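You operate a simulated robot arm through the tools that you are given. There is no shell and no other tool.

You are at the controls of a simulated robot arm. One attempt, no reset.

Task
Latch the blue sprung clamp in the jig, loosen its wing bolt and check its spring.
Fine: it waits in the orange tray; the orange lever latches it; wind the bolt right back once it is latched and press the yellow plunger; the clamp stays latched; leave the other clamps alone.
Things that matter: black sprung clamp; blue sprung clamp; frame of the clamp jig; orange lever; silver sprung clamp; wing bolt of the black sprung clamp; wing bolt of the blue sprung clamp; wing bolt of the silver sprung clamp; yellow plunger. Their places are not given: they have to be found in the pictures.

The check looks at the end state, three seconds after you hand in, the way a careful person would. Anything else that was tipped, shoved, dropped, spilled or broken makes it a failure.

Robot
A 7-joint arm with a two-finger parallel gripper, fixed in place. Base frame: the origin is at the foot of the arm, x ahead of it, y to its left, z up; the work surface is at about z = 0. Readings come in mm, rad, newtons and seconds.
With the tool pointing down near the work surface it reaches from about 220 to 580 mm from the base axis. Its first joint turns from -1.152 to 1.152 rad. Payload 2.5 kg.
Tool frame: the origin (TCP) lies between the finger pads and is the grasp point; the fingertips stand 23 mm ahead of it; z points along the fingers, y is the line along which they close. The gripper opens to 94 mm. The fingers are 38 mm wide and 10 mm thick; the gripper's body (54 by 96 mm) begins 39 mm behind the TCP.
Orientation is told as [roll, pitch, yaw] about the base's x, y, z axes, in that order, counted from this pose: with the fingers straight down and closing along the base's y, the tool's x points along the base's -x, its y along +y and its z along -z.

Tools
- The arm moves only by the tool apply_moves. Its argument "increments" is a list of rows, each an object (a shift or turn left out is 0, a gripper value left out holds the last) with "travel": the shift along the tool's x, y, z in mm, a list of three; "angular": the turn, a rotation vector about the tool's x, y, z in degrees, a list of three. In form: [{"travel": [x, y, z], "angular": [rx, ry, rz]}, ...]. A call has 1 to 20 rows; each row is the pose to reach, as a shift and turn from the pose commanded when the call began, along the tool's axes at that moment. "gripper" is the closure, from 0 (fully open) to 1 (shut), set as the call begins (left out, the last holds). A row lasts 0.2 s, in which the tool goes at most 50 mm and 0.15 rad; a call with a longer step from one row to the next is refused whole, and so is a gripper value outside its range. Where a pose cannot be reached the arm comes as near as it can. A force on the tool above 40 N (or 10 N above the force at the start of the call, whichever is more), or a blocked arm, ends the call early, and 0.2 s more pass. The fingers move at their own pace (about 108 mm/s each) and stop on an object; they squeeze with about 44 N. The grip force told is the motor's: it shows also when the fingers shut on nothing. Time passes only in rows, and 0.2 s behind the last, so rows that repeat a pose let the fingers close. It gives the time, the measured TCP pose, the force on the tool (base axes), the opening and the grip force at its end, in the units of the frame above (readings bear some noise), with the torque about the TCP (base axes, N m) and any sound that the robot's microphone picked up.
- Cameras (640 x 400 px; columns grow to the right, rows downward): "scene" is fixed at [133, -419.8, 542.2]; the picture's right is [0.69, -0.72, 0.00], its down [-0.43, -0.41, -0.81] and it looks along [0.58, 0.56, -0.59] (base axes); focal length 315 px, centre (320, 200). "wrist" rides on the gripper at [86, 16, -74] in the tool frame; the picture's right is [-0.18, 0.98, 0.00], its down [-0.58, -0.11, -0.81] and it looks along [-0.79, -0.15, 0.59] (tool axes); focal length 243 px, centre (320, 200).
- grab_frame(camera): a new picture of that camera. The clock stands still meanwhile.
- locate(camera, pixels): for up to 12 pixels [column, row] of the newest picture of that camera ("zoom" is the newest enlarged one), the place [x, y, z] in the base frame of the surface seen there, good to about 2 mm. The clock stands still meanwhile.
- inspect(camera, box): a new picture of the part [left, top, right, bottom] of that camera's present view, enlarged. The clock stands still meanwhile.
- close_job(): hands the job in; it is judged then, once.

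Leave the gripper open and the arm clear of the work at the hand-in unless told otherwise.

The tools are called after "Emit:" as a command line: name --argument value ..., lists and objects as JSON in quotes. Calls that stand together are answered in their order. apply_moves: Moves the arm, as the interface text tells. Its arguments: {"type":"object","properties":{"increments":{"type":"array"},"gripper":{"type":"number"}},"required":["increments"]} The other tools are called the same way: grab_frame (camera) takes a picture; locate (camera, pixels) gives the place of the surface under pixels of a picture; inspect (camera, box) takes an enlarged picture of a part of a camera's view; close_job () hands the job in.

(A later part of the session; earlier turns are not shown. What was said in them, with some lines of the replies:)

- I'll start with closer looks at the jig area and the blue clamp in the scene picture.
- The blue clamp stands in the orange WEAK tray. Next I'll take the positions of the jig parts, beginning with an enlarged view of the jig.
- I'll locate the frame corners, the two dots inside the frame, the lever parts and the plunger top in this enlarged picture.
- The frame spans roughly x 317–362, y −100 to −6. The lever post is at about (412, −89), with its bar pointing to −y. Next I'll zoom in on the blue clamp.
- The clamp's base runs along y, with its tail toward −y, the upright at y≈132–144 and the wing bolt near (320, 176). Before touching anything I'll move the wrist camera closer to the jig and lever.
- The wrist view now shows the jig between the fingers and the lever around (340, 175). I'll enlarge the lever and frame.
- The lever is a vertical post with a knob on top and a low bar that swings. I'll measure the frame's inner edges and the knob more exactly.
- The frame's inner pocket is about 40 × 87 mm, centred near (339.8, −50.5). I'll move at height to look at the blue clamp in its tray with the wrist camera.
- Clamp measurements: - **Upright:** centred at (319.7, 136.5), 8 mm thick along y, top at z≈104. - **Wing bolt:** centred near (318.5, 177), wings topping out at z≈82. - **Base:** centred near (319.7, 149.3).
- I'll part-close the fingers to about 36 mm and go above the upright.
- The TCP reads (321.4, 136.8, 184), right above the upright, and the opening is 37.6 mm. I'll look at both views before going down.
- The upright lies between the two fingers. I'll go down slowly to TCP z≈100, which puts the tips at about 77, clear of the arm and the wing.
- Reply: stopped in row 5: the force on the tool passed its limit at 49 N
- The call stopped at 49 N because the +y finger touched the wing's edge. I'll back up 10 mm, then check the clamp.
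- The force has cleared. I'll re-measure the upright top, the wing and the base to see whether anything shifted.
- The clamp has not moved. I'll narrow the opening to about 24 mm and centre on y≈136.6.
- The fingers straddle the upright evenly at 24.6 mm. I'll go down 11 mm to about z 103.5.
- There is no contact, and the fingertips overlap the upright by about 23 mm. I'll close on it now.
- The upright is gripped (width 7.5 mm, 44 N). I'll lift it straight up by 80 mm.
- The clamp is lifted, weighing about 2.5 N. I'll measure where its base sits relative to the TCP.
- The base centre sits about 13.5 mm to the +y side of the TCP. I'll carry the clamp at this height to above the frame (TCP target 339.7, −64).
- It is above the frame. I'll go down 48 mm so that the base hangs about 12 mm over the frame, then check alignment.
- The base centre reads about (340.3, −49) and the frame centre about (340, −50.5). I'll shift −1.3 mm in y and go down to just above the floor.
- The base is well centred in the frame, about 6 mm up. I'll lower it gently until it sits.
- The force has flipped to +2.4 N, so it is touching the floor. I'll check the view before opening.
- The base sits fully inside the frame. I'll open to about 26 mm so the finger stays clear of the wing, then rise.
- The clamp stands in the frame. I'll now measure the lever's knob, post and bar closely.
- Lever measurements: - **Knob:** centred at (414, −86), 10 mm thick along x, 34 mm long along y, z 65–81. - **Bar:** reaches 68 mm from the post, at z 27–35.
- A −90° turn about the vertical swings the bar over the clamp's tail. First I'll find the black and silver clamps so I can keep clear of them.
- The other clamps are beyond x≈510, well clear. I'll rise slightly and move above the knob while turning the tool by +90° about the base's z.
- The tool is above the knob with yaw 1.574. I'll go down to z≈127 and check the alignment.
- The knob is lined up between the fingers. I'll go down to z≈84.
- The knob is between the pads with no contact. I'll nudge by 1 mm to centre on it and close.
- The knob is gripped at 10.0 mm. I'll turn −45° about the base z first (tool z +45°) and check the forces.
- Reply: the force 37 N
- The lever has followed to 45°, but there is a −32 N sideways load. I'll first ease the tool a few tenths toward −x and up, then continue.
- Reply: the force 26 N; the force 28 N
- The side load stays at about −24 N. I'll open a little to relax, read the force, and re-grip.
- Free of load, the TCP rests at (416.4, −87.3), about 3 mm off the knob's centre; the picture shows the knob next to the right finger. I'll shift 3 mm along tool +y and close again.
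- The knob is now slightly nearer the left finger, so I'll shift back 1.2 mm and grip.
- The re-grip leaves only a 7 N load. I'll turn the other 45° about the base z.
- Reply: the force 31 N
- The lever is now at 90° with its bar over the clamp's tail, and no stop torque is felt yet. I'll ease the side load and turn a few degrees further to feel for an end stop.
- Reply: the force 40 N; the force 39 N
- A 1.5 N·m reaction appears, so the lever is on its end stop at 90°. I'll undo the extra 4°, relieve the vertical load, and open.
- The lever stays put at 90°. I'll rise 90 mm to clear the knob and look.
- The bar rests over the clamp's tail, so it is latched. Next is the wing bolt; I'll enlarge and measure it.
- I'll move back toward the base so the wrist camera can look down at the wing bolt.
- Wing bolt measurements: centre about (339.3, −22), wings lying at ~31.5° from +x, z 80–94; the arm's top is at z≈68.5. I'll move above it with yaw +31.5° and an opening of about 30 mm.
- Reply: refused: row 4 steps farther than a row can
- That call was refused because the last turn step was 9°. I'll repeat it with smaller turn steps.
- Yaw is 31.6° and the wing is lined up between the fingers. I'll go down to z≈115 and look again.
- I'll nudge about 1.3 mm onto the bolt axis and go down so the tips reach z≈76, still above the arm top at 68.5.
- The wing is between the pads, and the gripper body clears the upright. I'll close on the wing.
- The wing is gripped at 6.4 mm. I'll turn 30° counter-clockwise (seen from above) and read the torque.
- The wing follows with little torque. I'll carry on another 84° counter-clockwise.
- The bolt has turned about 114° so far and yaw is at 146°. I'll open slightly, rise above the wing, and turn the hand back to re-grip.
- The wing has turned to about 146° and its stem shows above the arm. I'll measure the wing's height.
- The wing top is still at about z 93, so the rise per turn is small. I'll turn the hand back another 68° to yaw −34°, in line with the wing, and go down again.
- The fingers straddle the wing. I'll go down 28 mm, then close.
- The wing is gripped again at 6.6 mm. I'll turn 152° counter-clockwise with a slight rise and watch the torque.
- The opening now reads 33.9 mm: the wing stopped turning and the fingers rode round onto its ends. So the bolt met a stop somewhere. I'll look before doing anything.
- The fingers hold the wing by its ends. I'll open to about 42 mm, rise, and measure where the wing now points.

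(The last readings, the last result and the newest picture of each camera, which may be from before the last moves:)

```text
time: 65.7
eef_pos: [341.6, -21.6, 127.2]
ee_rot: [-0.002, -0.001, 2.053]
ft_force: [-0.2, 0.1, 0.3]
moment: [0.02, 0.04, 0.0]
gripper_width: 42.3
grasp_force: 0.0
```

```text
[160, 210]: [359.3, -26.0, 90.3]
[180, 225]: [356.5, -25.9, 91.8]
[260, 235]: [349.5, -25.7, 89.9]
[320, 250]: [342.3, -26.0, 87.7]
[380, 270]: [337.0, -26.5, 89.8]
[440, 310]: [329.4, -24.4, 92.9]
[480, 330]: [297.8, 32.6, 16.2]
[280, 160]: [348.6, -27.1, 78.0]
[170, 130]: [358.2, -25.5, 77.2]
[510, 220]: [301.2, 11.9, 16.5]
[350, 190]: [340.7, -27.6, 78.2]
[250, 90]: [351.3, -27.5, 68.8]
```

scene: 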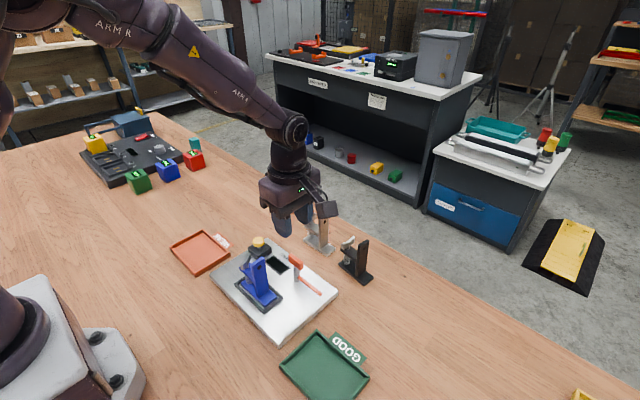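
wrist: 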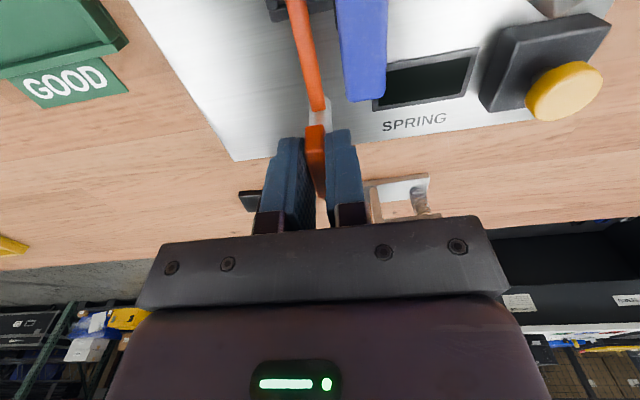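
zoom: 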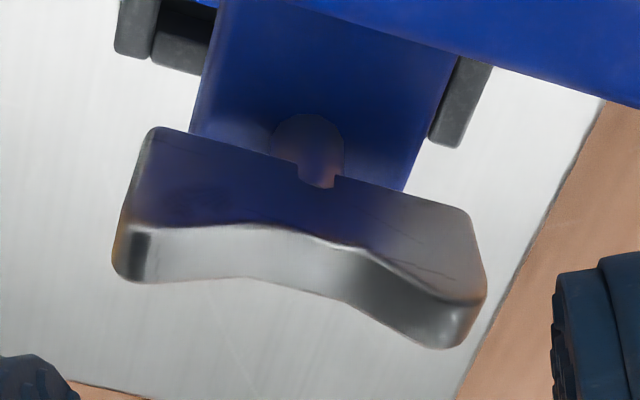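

The wing now lies nearly along x (about 180°), 148° from where it began, with the top still near z 92. To tell whether it's a true end stop, I'll turn the hand to yaw 0, re-grip squarely, and test with a small turn.

Emit:
apply_moves --increments '[{"travel": [0, 0, 0]}, {"angular": [0, 0, 7.8]}, {"angular": [0, 0, 15.6]}, {"angular": [0, 0, 23.4]}, {"angular": [0, 0, 31.2]}, {"angular": [0, 0, 39]}, {"angular": [0, 0, 46.8]}, {"angular": [0, 0, 54.6]}, {"angular": [0, 0, 62.4]}, {"angular": [0, 0, 70.2]}, {"angular": [0, 0, 78]}, {"angular": [0, 0, 85.8]}, {"angular": [0, 0, 93.6]}, {"angular": [0, 0, 101.4]}, {"angular": [0, 0, 109.2]}, {"angular": [0, 0, 117]}, {"angular": [0, 0, 117.6]}, {"angular": [0, 0, 117.6]}]' --gripper 0.75

Emit:
inspect --camera "wrist" --box '[240, 40, 420, 220]'

```text
time: 69.5
eef_pos: [341.3, -20.1, 126.8]
ee_rot: [0.001, -0.003, -0.002]
ft_force: [0.2, 0.3, -0.1]
moment: [0.01, -0.01, 0.03]
gripper_width: 23.5
grasp_force: 0.0
```

```text
2.22 times, centred on (330, 130) of wrist
```

zoom: 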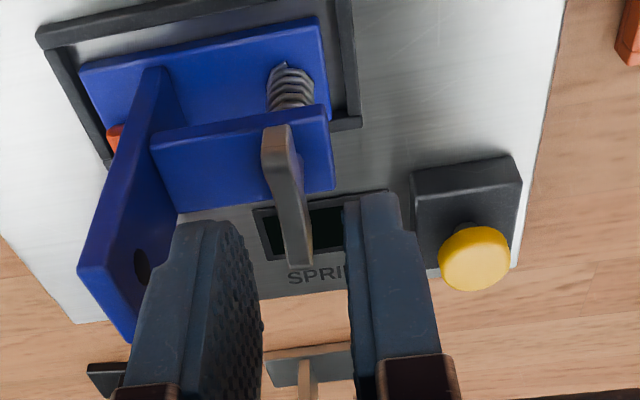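

Emit:
inspect --camera "wrist" --box '[290, 70, 390, 165]'

Emit:
locate --camera "zoom" --pixels '[[125, 180], [130, 200], [140, 215], [150, 260], [165, 320], [175, 370], [190, 370], [130, 150], [175, 290], [70, 130], [210, 110], [60, 215]]'

```text
4.21 times, centred on (340, 118) of wrist
```

zoom: 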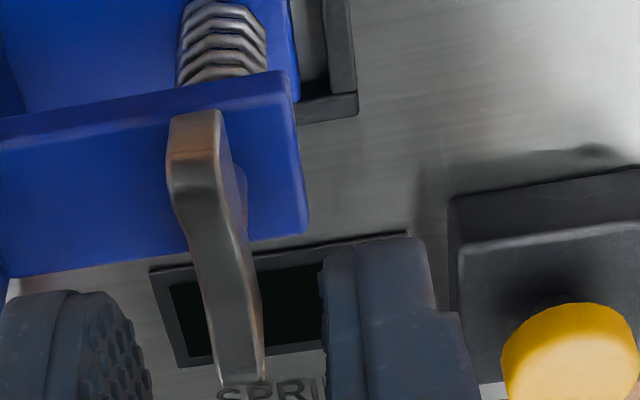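

```text
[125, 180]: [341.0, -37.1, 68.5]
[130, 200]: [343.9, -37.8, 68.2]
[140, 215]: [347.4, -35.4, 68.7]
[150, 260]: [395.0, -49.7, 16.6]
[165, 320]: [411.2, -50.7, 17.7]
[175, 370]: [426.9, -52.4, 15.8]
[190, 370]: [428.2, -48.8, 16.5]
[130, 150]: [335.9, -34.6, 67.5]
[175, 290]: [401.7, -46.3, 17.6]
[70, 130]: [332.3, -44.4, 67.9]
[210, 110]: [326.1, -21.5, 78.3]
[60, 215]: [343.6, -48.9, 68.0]
```

Emit:
locate --camera "zoom" --pixels '[[175, 190], [210, 188], [190, 150], [190, 215], [210, 240], [215, 290], [225, 330], [235, 375], [258, 372], [250, 300], [235, 240], [242, 190]]'

```text
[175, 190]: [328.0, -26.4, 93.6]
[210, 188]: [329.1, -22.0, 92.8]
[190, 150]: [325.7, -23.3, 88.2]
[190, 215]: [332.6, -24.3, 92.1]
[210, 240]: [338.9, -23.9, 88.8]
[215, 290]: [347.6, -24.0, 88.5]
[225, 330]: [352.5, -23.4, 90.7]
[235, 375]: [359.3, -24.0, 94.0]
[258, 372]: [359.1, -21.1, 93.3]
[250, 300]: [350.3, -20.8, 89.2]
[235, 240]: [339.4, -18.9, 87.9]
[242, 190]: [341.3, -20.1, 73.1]
```

The wing is centred near (342.8, −22.8) and lies at about 3°. I'll align to it, go down and grip squarely.

Emit:
apply_moves --increments '[{"travel": [-0.8, -1, 8], "angular": [0, 0, -3]}, {"travel": [-0.8, -1, 16], "angular": [0, 0, -3]}, {"travel": [-0.8, -1, 24], "angular": [0, 0, -3]}, {"travel": [-0.8, -1, 28.5], "angular": [0, 0, -3]}, {"travel": [-0.8, -1, 28.5], "angular": [0, 0, -3]}]'

Emit:
apply_moves --increments '[{"travel": [0, 0, 0]}, {"travel": [0, 0, 0]}]' --gripper 1

Emit:
inspect --camera "wrist" --box '[240, 40, 420, 220]'

```text
time: 70.7
eef_pos: [341.5, -23.9, 98.9]
ee_rot: [0.002, -0.001, 0.053]
ft_force: [1.4, 0.1, -0.3]
moment: [-0.02, 0.01, -0.02]
gripper_width: 23.5
grasp_force: 0.0
```

```text
time: 71.3
eef_pos: [339.1, -22.1, 99.4]
ee_rot: [0.001, 0.002, 0.05]
ft_force: [-12.2, -2.5, 13.2]
moment: [-0.09, 0.62, -0.79]
gripper_width: 6.4
grasp_force: 44.4
```

```text
2.22 times, centred on (330, 130) of wrist
```

zoom: 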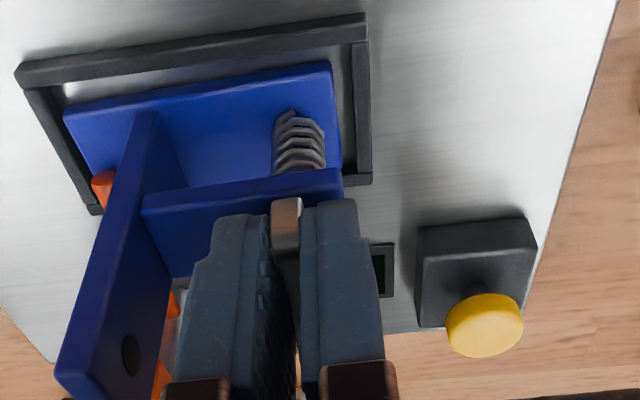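

Gripping squarely gives a −0.79 N·m reaction, so the bolt is already against something. I'll test with a further small counter-clockwise turn and read the torque.

Emit:
apply_moves --increments '[{"angular": [0, 0, -3]}, {"angular": [0, 0, -6]}, {"angular": [0, 0, -6]}]'

Emit:
inspect --camera "wrist" --box '[240, 40, 420, 220]'

```text
time: 72.1
eef_pos: [339.6, -23.1, 98.8]
ee_rot: [0.002, 0.005, 0.157]
ft_force: [-17.6, -3.7, 13.5]
moment: [-0.13, 1.17, -1.58]
gripper_width: 9.3
grasp_force: 43.8
```

```text
2.22 times, centred on (330, 130) of wrist
```

zoom: 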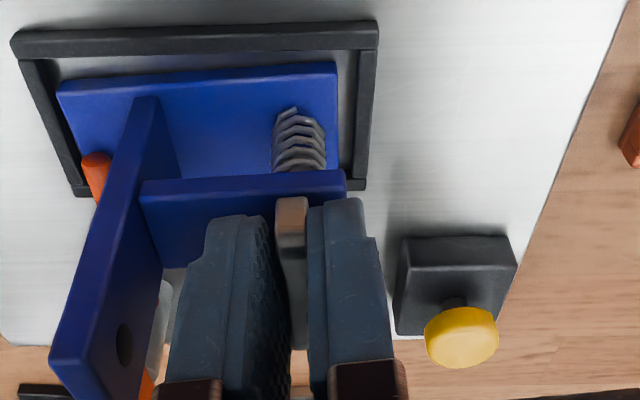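

The reaction rose to 1.58 N·m and the pads are being levered apart (9.3 mm). That is a hard end stop, so the bolt is wound right back. I'll undo the extra twist, then open and rise.

Emit:
apply_moves --increments '[{"angular": [0, 0, 3]}, {"angular": [0, 0, 6]}, {"angular": [0, 0, 7]}, {"angular": [0, 0, 7]}]'

Emit:
apply_moves --increments '[{"travel": [0, 0, 0]}, {"travel": [0, 0, 0]}, {"travel": [0, 0, -8]}, {"travel": [0, 0, -18]}, {"travel": [0, 0, -28]}, {"travel": [0, 0, -28]}]' --gripper 0.75

Emit:
inspect --camera "wrist" --box '[240, 40, 420, 220]'

Emit:
inspect --camera "scene" --box '[220, 220, 330, 320]'

```text
time: 73.1
eef_pos: [342.1, -22.8, 98.5]
ee_rot: [0.002, 0.002, 0.036]
ft_force: [-16.1, 0.6, 20.7]
moment: [-0.08, 0.92, -0.72]
gripper_width: 6.4
grasp_force: 44.3
```

```text
time: 74.5
eef_pos: [342.8, -22.4, 126.9]
ee_rot: [0.001, -0.001, 0.035]
ft_force: [0.0, -0.2, -1.5]
moment: [0.03, -0.03, 0.01]
gripper_width: 23.3
grasp_force: 0.1
```

```text
2.22 times, centred on (330, 130) of wrist
```

zoom: 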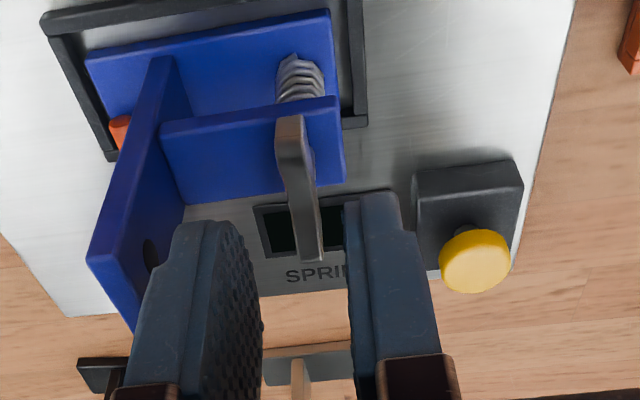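

```text
4.00 times, centred on (275, 270) of scene
```

zoom: 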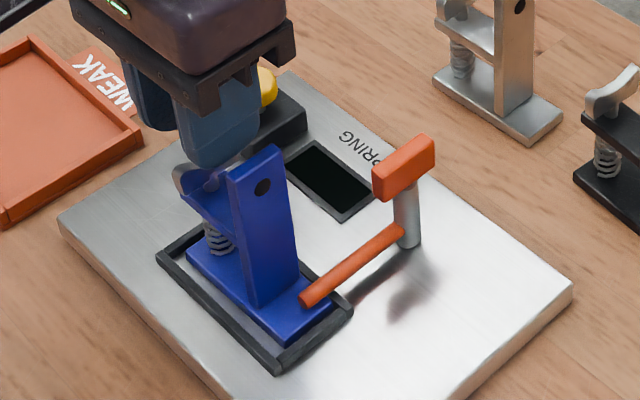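

The bolt is released. I'll check how the clamp sits in the frame and under the bar.

Emit:
inspect --camera "scene" --box '[250, 265, 315, 315]'

Emit:
locate --camera "zoom" --pixels '[[110, 200], [340, 365], [460, 290], [385, 295], [200, 270], [160, 180], [420, 240], [300, 335]]'

```text
8.00 times, centred on (282, 290) of scene
```

zoom: 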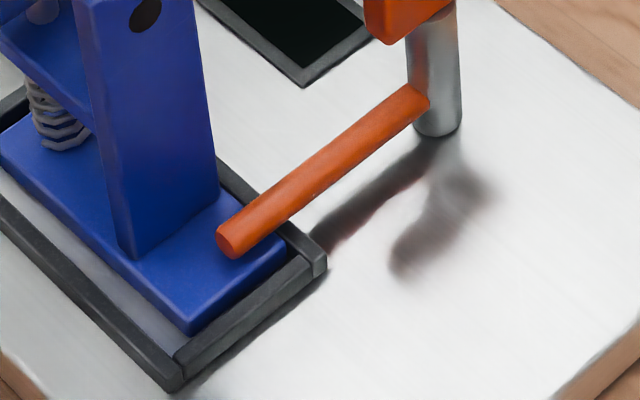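

```text
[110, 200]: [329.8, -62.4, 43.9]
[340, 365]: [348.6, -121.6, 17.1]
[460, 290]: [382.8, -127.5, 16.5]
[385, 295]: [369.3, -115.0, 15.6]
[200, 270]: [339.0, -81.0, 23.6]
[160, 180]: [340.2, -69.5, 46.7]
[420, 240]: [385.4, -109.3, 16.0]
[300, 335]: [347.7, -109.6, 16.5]
```

The bar lies over the clamp's tail and the base is still inside the frame. Next is the plunger; I'll zoom in to measure its cap.

Emit:
inspect --camera "wrist" --box '[400, 90, 480, 170]'

Emit:
locate --camera "zoom" --pixels '[[250, 150], [300, 200], [200, 200], [250, 170], [290, 160], [220, 180], [150, 50], [330, 50]]'

```text
5.00 times, centred on (440, 130) of wrist
```

zoom: 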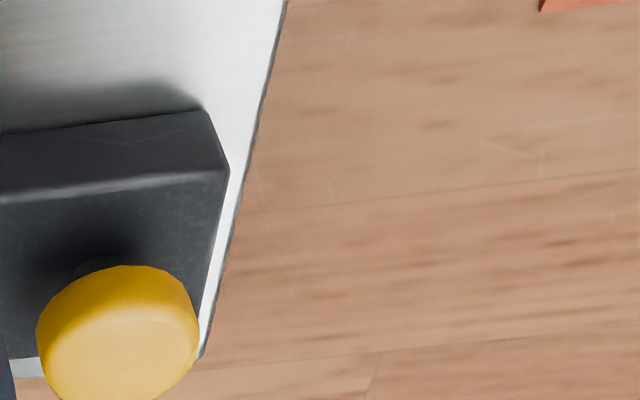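

```text
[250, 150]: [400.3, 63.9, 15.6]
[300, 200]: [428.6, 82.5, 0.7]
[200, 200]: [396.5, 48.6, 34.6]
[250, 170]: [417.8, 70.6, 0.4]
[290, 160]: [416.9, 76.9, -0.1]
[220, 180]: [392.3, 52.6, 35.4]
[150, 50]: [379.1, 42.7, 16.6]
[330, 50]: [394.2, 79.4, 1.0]
```

Emit:
locate --camera "zoom" --pixels '[[60, 340], [185, 330], [110, 345], [120, 395], [115, 330], [120, 270], [150, 360], [80, 370], [190, 180], [5, 200]]'

Emit:
inspect --camera "scene" --box '[245, 228, 285, 265]'

```text
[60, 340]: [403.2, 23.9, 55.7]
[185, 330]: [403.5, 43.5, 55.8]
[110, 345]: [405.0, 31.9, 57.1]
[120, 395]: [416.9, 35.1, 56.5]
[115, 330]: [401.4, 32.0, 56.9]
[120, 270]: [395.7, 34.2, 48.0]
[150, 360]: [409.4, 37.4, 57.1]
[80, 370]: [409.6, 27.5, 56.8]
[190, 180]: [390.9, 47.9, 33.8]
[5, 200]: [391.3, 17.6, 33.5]
```

```text
10.81 times, centred on (265, 246) of scene
```

zoom: 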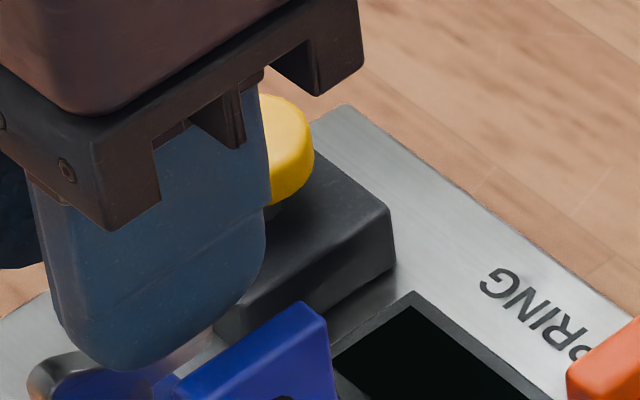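

The plunger cap is centred near (408, 33.5) with its top at z≈57. I'll rise, go above it and shut the fingers.

Emit:
apply_moves --increments '[{"travel": [0, 0, -15]}, {"travel": [0, 0, -30]}, {"travel": [-17, 13, -30]}, {"travel": [-34, 27, -30]}, {"travel": [-51, 40, -30]}, {"travel": [-68, 53.6, -30]}, {"travel": [-68, 53.6, -30]}, {"travel": [-68, 53.6, -30]}]' --gripper 1

Emit:
inspect --camera "wrist" --box '[220, 20, 440, 220]'

```text
time: 76.3
eef_pos: [409.8, 34.1, 155.8]
ee_rot: [0.003, -0.003, 0.036]
ft_force: [0.6, 1.1, -0.4]
moment: [0.0, 0.0, 0.0]
gripper_width: 0.0
grasp_force: 42.5
```

```text
2.00 times, centred on (330, 120) of wrist
```

zoom: 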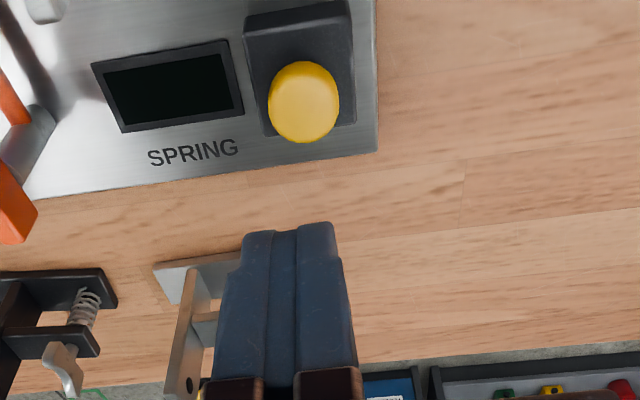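

The fingers are shut above the plunger. I'll go down to just above the cap (TCP z≈85).

Emit:
apply_moves --increments '[{"travel": [0, 0, 20]}, {"travel": [0, 0, 40]}, {"travel": [0, 0, 60]}, {"travel": [0, 0, 70]}, {"travel": [0, 0, 70]}, {"travel": [0, 0, 70]}]'

Emit:
inspect --camera "scene" --box '[220, 190, 330, 300]'

```text
time: 77.7
eef_pos: [407.8, 33.3, 87.3]
ee_rot: [0.001, -0.003, 0.035]
ft_force: [-0.1, 0.2, 0.3]
moment: [0.03, -0.01, 0.0]
gripper_width: 0.0
grasp_force: 42.8
```

```text
3.64 times, centred on (275, 245) of scene
```

zoom: 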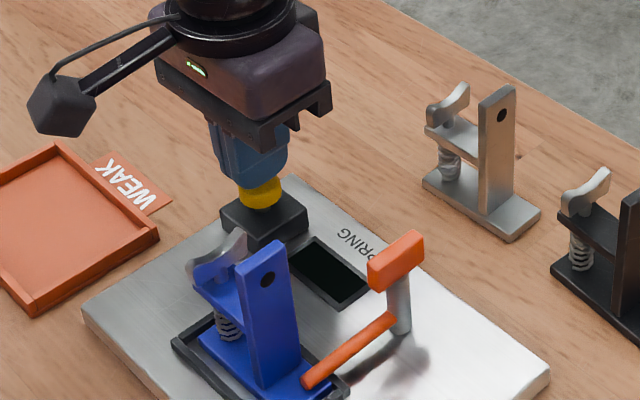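

The fingertips are just above the cap. I'll press down in small steps and watch the force.

Emit:
apply_moves --increments '[{"travel": [0, 0, 2]}, {"travel": [0, 0, 4]}, {"travel": [0, 0, 6]}, {"travel": [0, 0, 8]}, {"travel": [0, 0, 10]}, {"travel": [0, 0, 11]}, {"travel": [0, 0, 11]}]'

Emit:
inspect --camera "scene" --box '[240, 220, 320, 300]'

```text
time: 79.3
eef_pos: [409.3, 33.6, 74.7]
ee_rot: [0.003, -0.001, 0.035]
ft_force: [0.1, 0.1, 1.6]
moment: [-0.02, 0.0, 0.0]
gripper_width: 0.0
grasp_force: 42.4
```

```text
5.00 times, centred on (280, 260) of scene
```

zoom: 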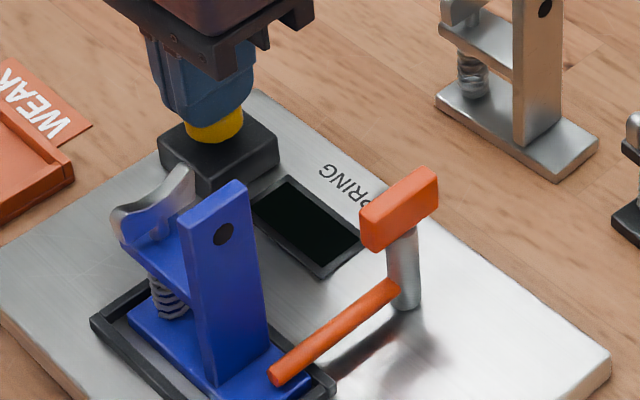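

The cap is moving down (1.6 N, about 5 mm in). The display is still dark, so I'll press further.

Emit:
apply_moves --increments '[{"travel": [0, 0, 1.5]}, {"travel": [0, 0, 3]}, {"travel": [0, 0, 4.5]}, {"travel": [0, 0, 6]}, {"travel": [0, 0, 6]}]'

Emit:
inspect --camera "scene" --box '[240, 220, 320, 300]'

```text
time: 80.5
eef_pos: [407.5, 33.0, 68.8]
ee_rot: [0.001, -0.002, 0.034]
ft_force: [2.4, -0.3, 4.7]
moment: [0.02, -0.01, 0.0]
gripper_width: 0.0
grasp_force: 42.0
heard: click
```

```text
5.00 times, centred on (280, 260) of scene
```

zoom: 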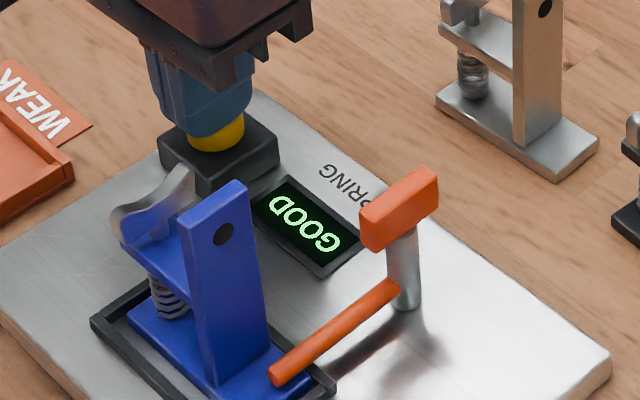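

There was a click, and the display lit "GOOD", so the spring check registered. I'll release the plunger by rising straight up.

Emit:
apply_moves --increments '[{"travel": [0, 0, -5]}, {"travel": [0, 0, -15]}, {"travel": [0, 0, -35]}, {"travel": [0, 0, -60]}, {"travel": [0, 0, -90]}, {"travel": [0, 0, -120]}, {"travel": [0, 0, -120]}]'

Emit:
grab_frame --camera "scene"

Emit:
inspect --camera "scene" --box '[225, 225, 335, 325]'

```text
time: 82.1
eef_pos: [410.2, 32.2, 187.8]
ee_rot: [0.002, -0.002, 0.033]
ft_force: [0.5, 0.0, 0.3]
moment: [0.0, -0.01, -0.01]
gripper_width: 0.1
grasp_force: 42.3
```

```text
taken
```

scene: 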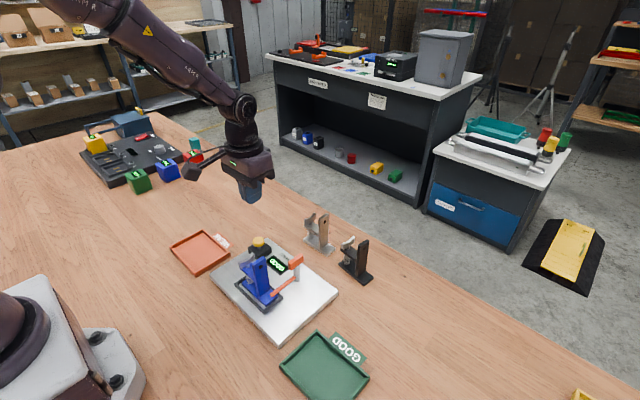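

```text
4.00 times, centred on (280, 275) of scene
```

zoom: 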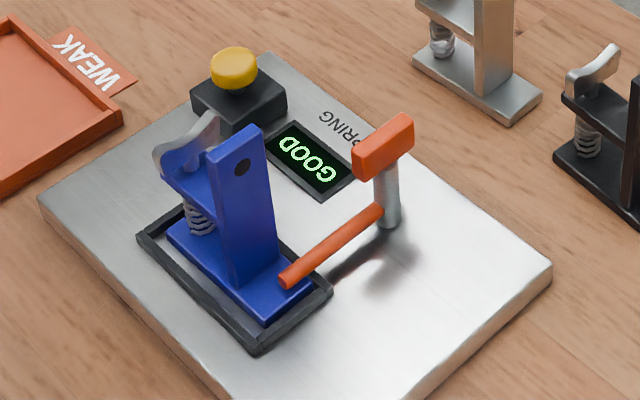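

The display holds "GOOD", the lever is across and the clamp is in place. Before handing in I'll move back at height with the gripper open and take a last look at the wing angle, lever and base.

Emit:
apply_moves --increments '[{"travel": [22, -9, -5]}, {"travel": [44, -18, -10]}, {"travel": [66, -27, -15]}, {"travel": [88, -36, -15]}, {"travel": [110, -46, -15]}, {"travel": [130, -55, -15]}, {"travel": [130, -55, -15]}, {"travel": [130, -55, -15]}]' --gripper 0

Emit:
inspect --camera "wrist" --box '[240, 40, 440, 200]'

Emit:
inspect --camera "wrist" --box '[290, 70, 390, 160]'

```text
time: 83.9
eef_pos: [280.8, -25.2, 206.7]
ee_rot: [0.001, 0.001, 0.036]
ft_force: [0.5, -0.6, -0.1]
moment: [0.01, -0.01, 0.0]
gripper_width: 94.1
grasp_force: 0.1
```

```text
2.50 times, centred on (340, 120) of wrist
```

zoom: 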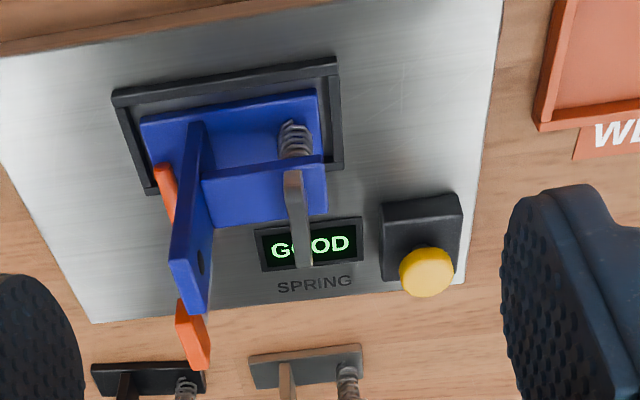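

```text
4.44 times, centred on (340, 115) of wrist
```

zoom: 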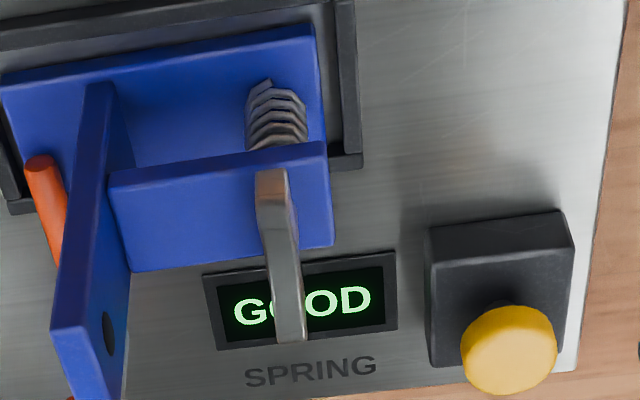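

Emit:
locate --camera "zoom" --pixels '[[262, 205], [290, 203], [270, 240], [278, 280], [285, 335], [302, 335], [298, 270], [270, 180], [10, 80], [312, 35], [40, 165], [130, 265]]'

```text
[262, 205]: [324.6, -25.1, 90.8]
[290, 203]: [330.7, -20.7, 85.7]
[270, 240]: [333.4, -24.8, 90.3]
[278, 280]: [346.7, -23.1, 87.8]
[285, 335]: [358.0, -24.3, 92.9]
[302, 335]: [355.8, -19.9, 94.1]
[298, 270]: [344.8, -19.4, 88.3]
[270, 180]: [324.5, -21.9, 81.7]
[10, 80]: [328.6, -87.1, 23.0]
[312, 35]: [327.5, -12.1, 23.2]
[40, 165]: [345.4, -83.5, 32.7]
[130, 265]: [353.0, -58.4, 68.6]
```

The wing rests at about 2° from the x axis, 150° from its start and against the stop. The lever and plunger are fine. I'll compare the tray and the other clamps with the first pictures and raise the arm clear.

Emit:
apply_moves --increments '[{"travel": [0, 0, -30]}, {"travel": [0, 0, -60]}, {"travel": [0, 0, -90]}, {"travel": [0, 0, -120]}, {"travel": [0, 0, -120]}, {"travel": [0, 0, -120]}]' --gripper 0

Emit:
inspect --camera "scene" --box '[160, 200, 260, 280]'

Emit:
inspect --camera "scene" --box '[200, 200, 390, 350]'

```text
time: 85.3
eef_pos: [279.4, -26.9, 321.6]
ee_rot: [0.003, -0.002, 0.035]
ft_force: [0.3, 0.2, 0.2]
moment: [-0.02, -0.02, -0.02]
gripper_width: 94.0
grasp_force: 0.1
```

```text
5.00 times, centred on (210, 240) of scene
```

zoom: 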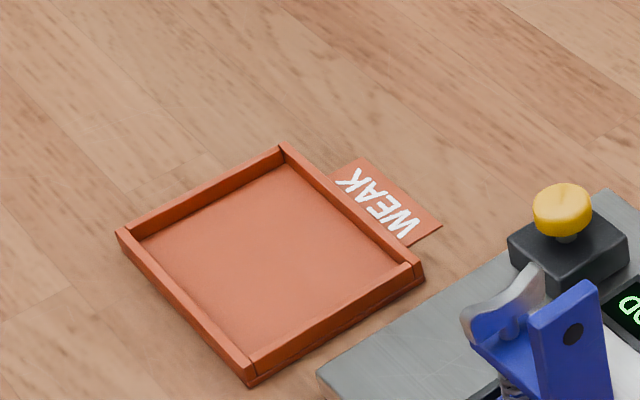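

```text
2.67 times, centred on (295, 275) of scene
```

zoom: 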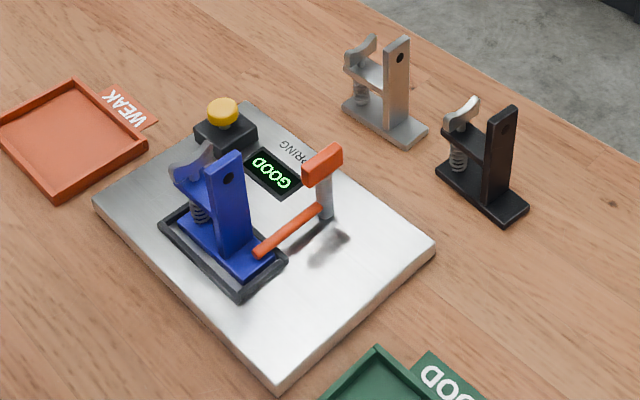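

The tray, jig plate, silver clamp and black clamp are all where they were. The blue clamp is latched, its bolt is wound back with the stem showing, and the display reads GOOD. The gripper is open and the arm is clear, so I'm handing in.

Emit:
close_job

```text
The job is handed in.
```

I handed the job in with the blue clamp latched in the jig, its wing bolt wound back and its spring checked. No verdict from the check was shown to me.

- **Latching:** The clamp sits inside the frame with the orange lever turned 90° to its end stop. The lever's bar lies over the tail of the clamp's base.
- **Wing bolt:** I wound it about 150° counter-clockwise, until it met a hard stop. The grip slipped once when it reached the stop, so I gripped it again and confirmed it would turn no further. The clamp shifted about 2 mm within the frame's clearance while I turned the bolt.
- **Spring check:** I pressed the yellow plunger until it clicked, and the display showed "GOOD".
- **Rest of the scene:** While picking up the clamp, one finger briefly pressed on its wing bolt at 49 N. I backed off and found nothing had moved. In the last pictures the orange tray, the jig and the silver and black clamps are where they started.
- **Arm:** The gripper is open and the arm is raised clear of the work.
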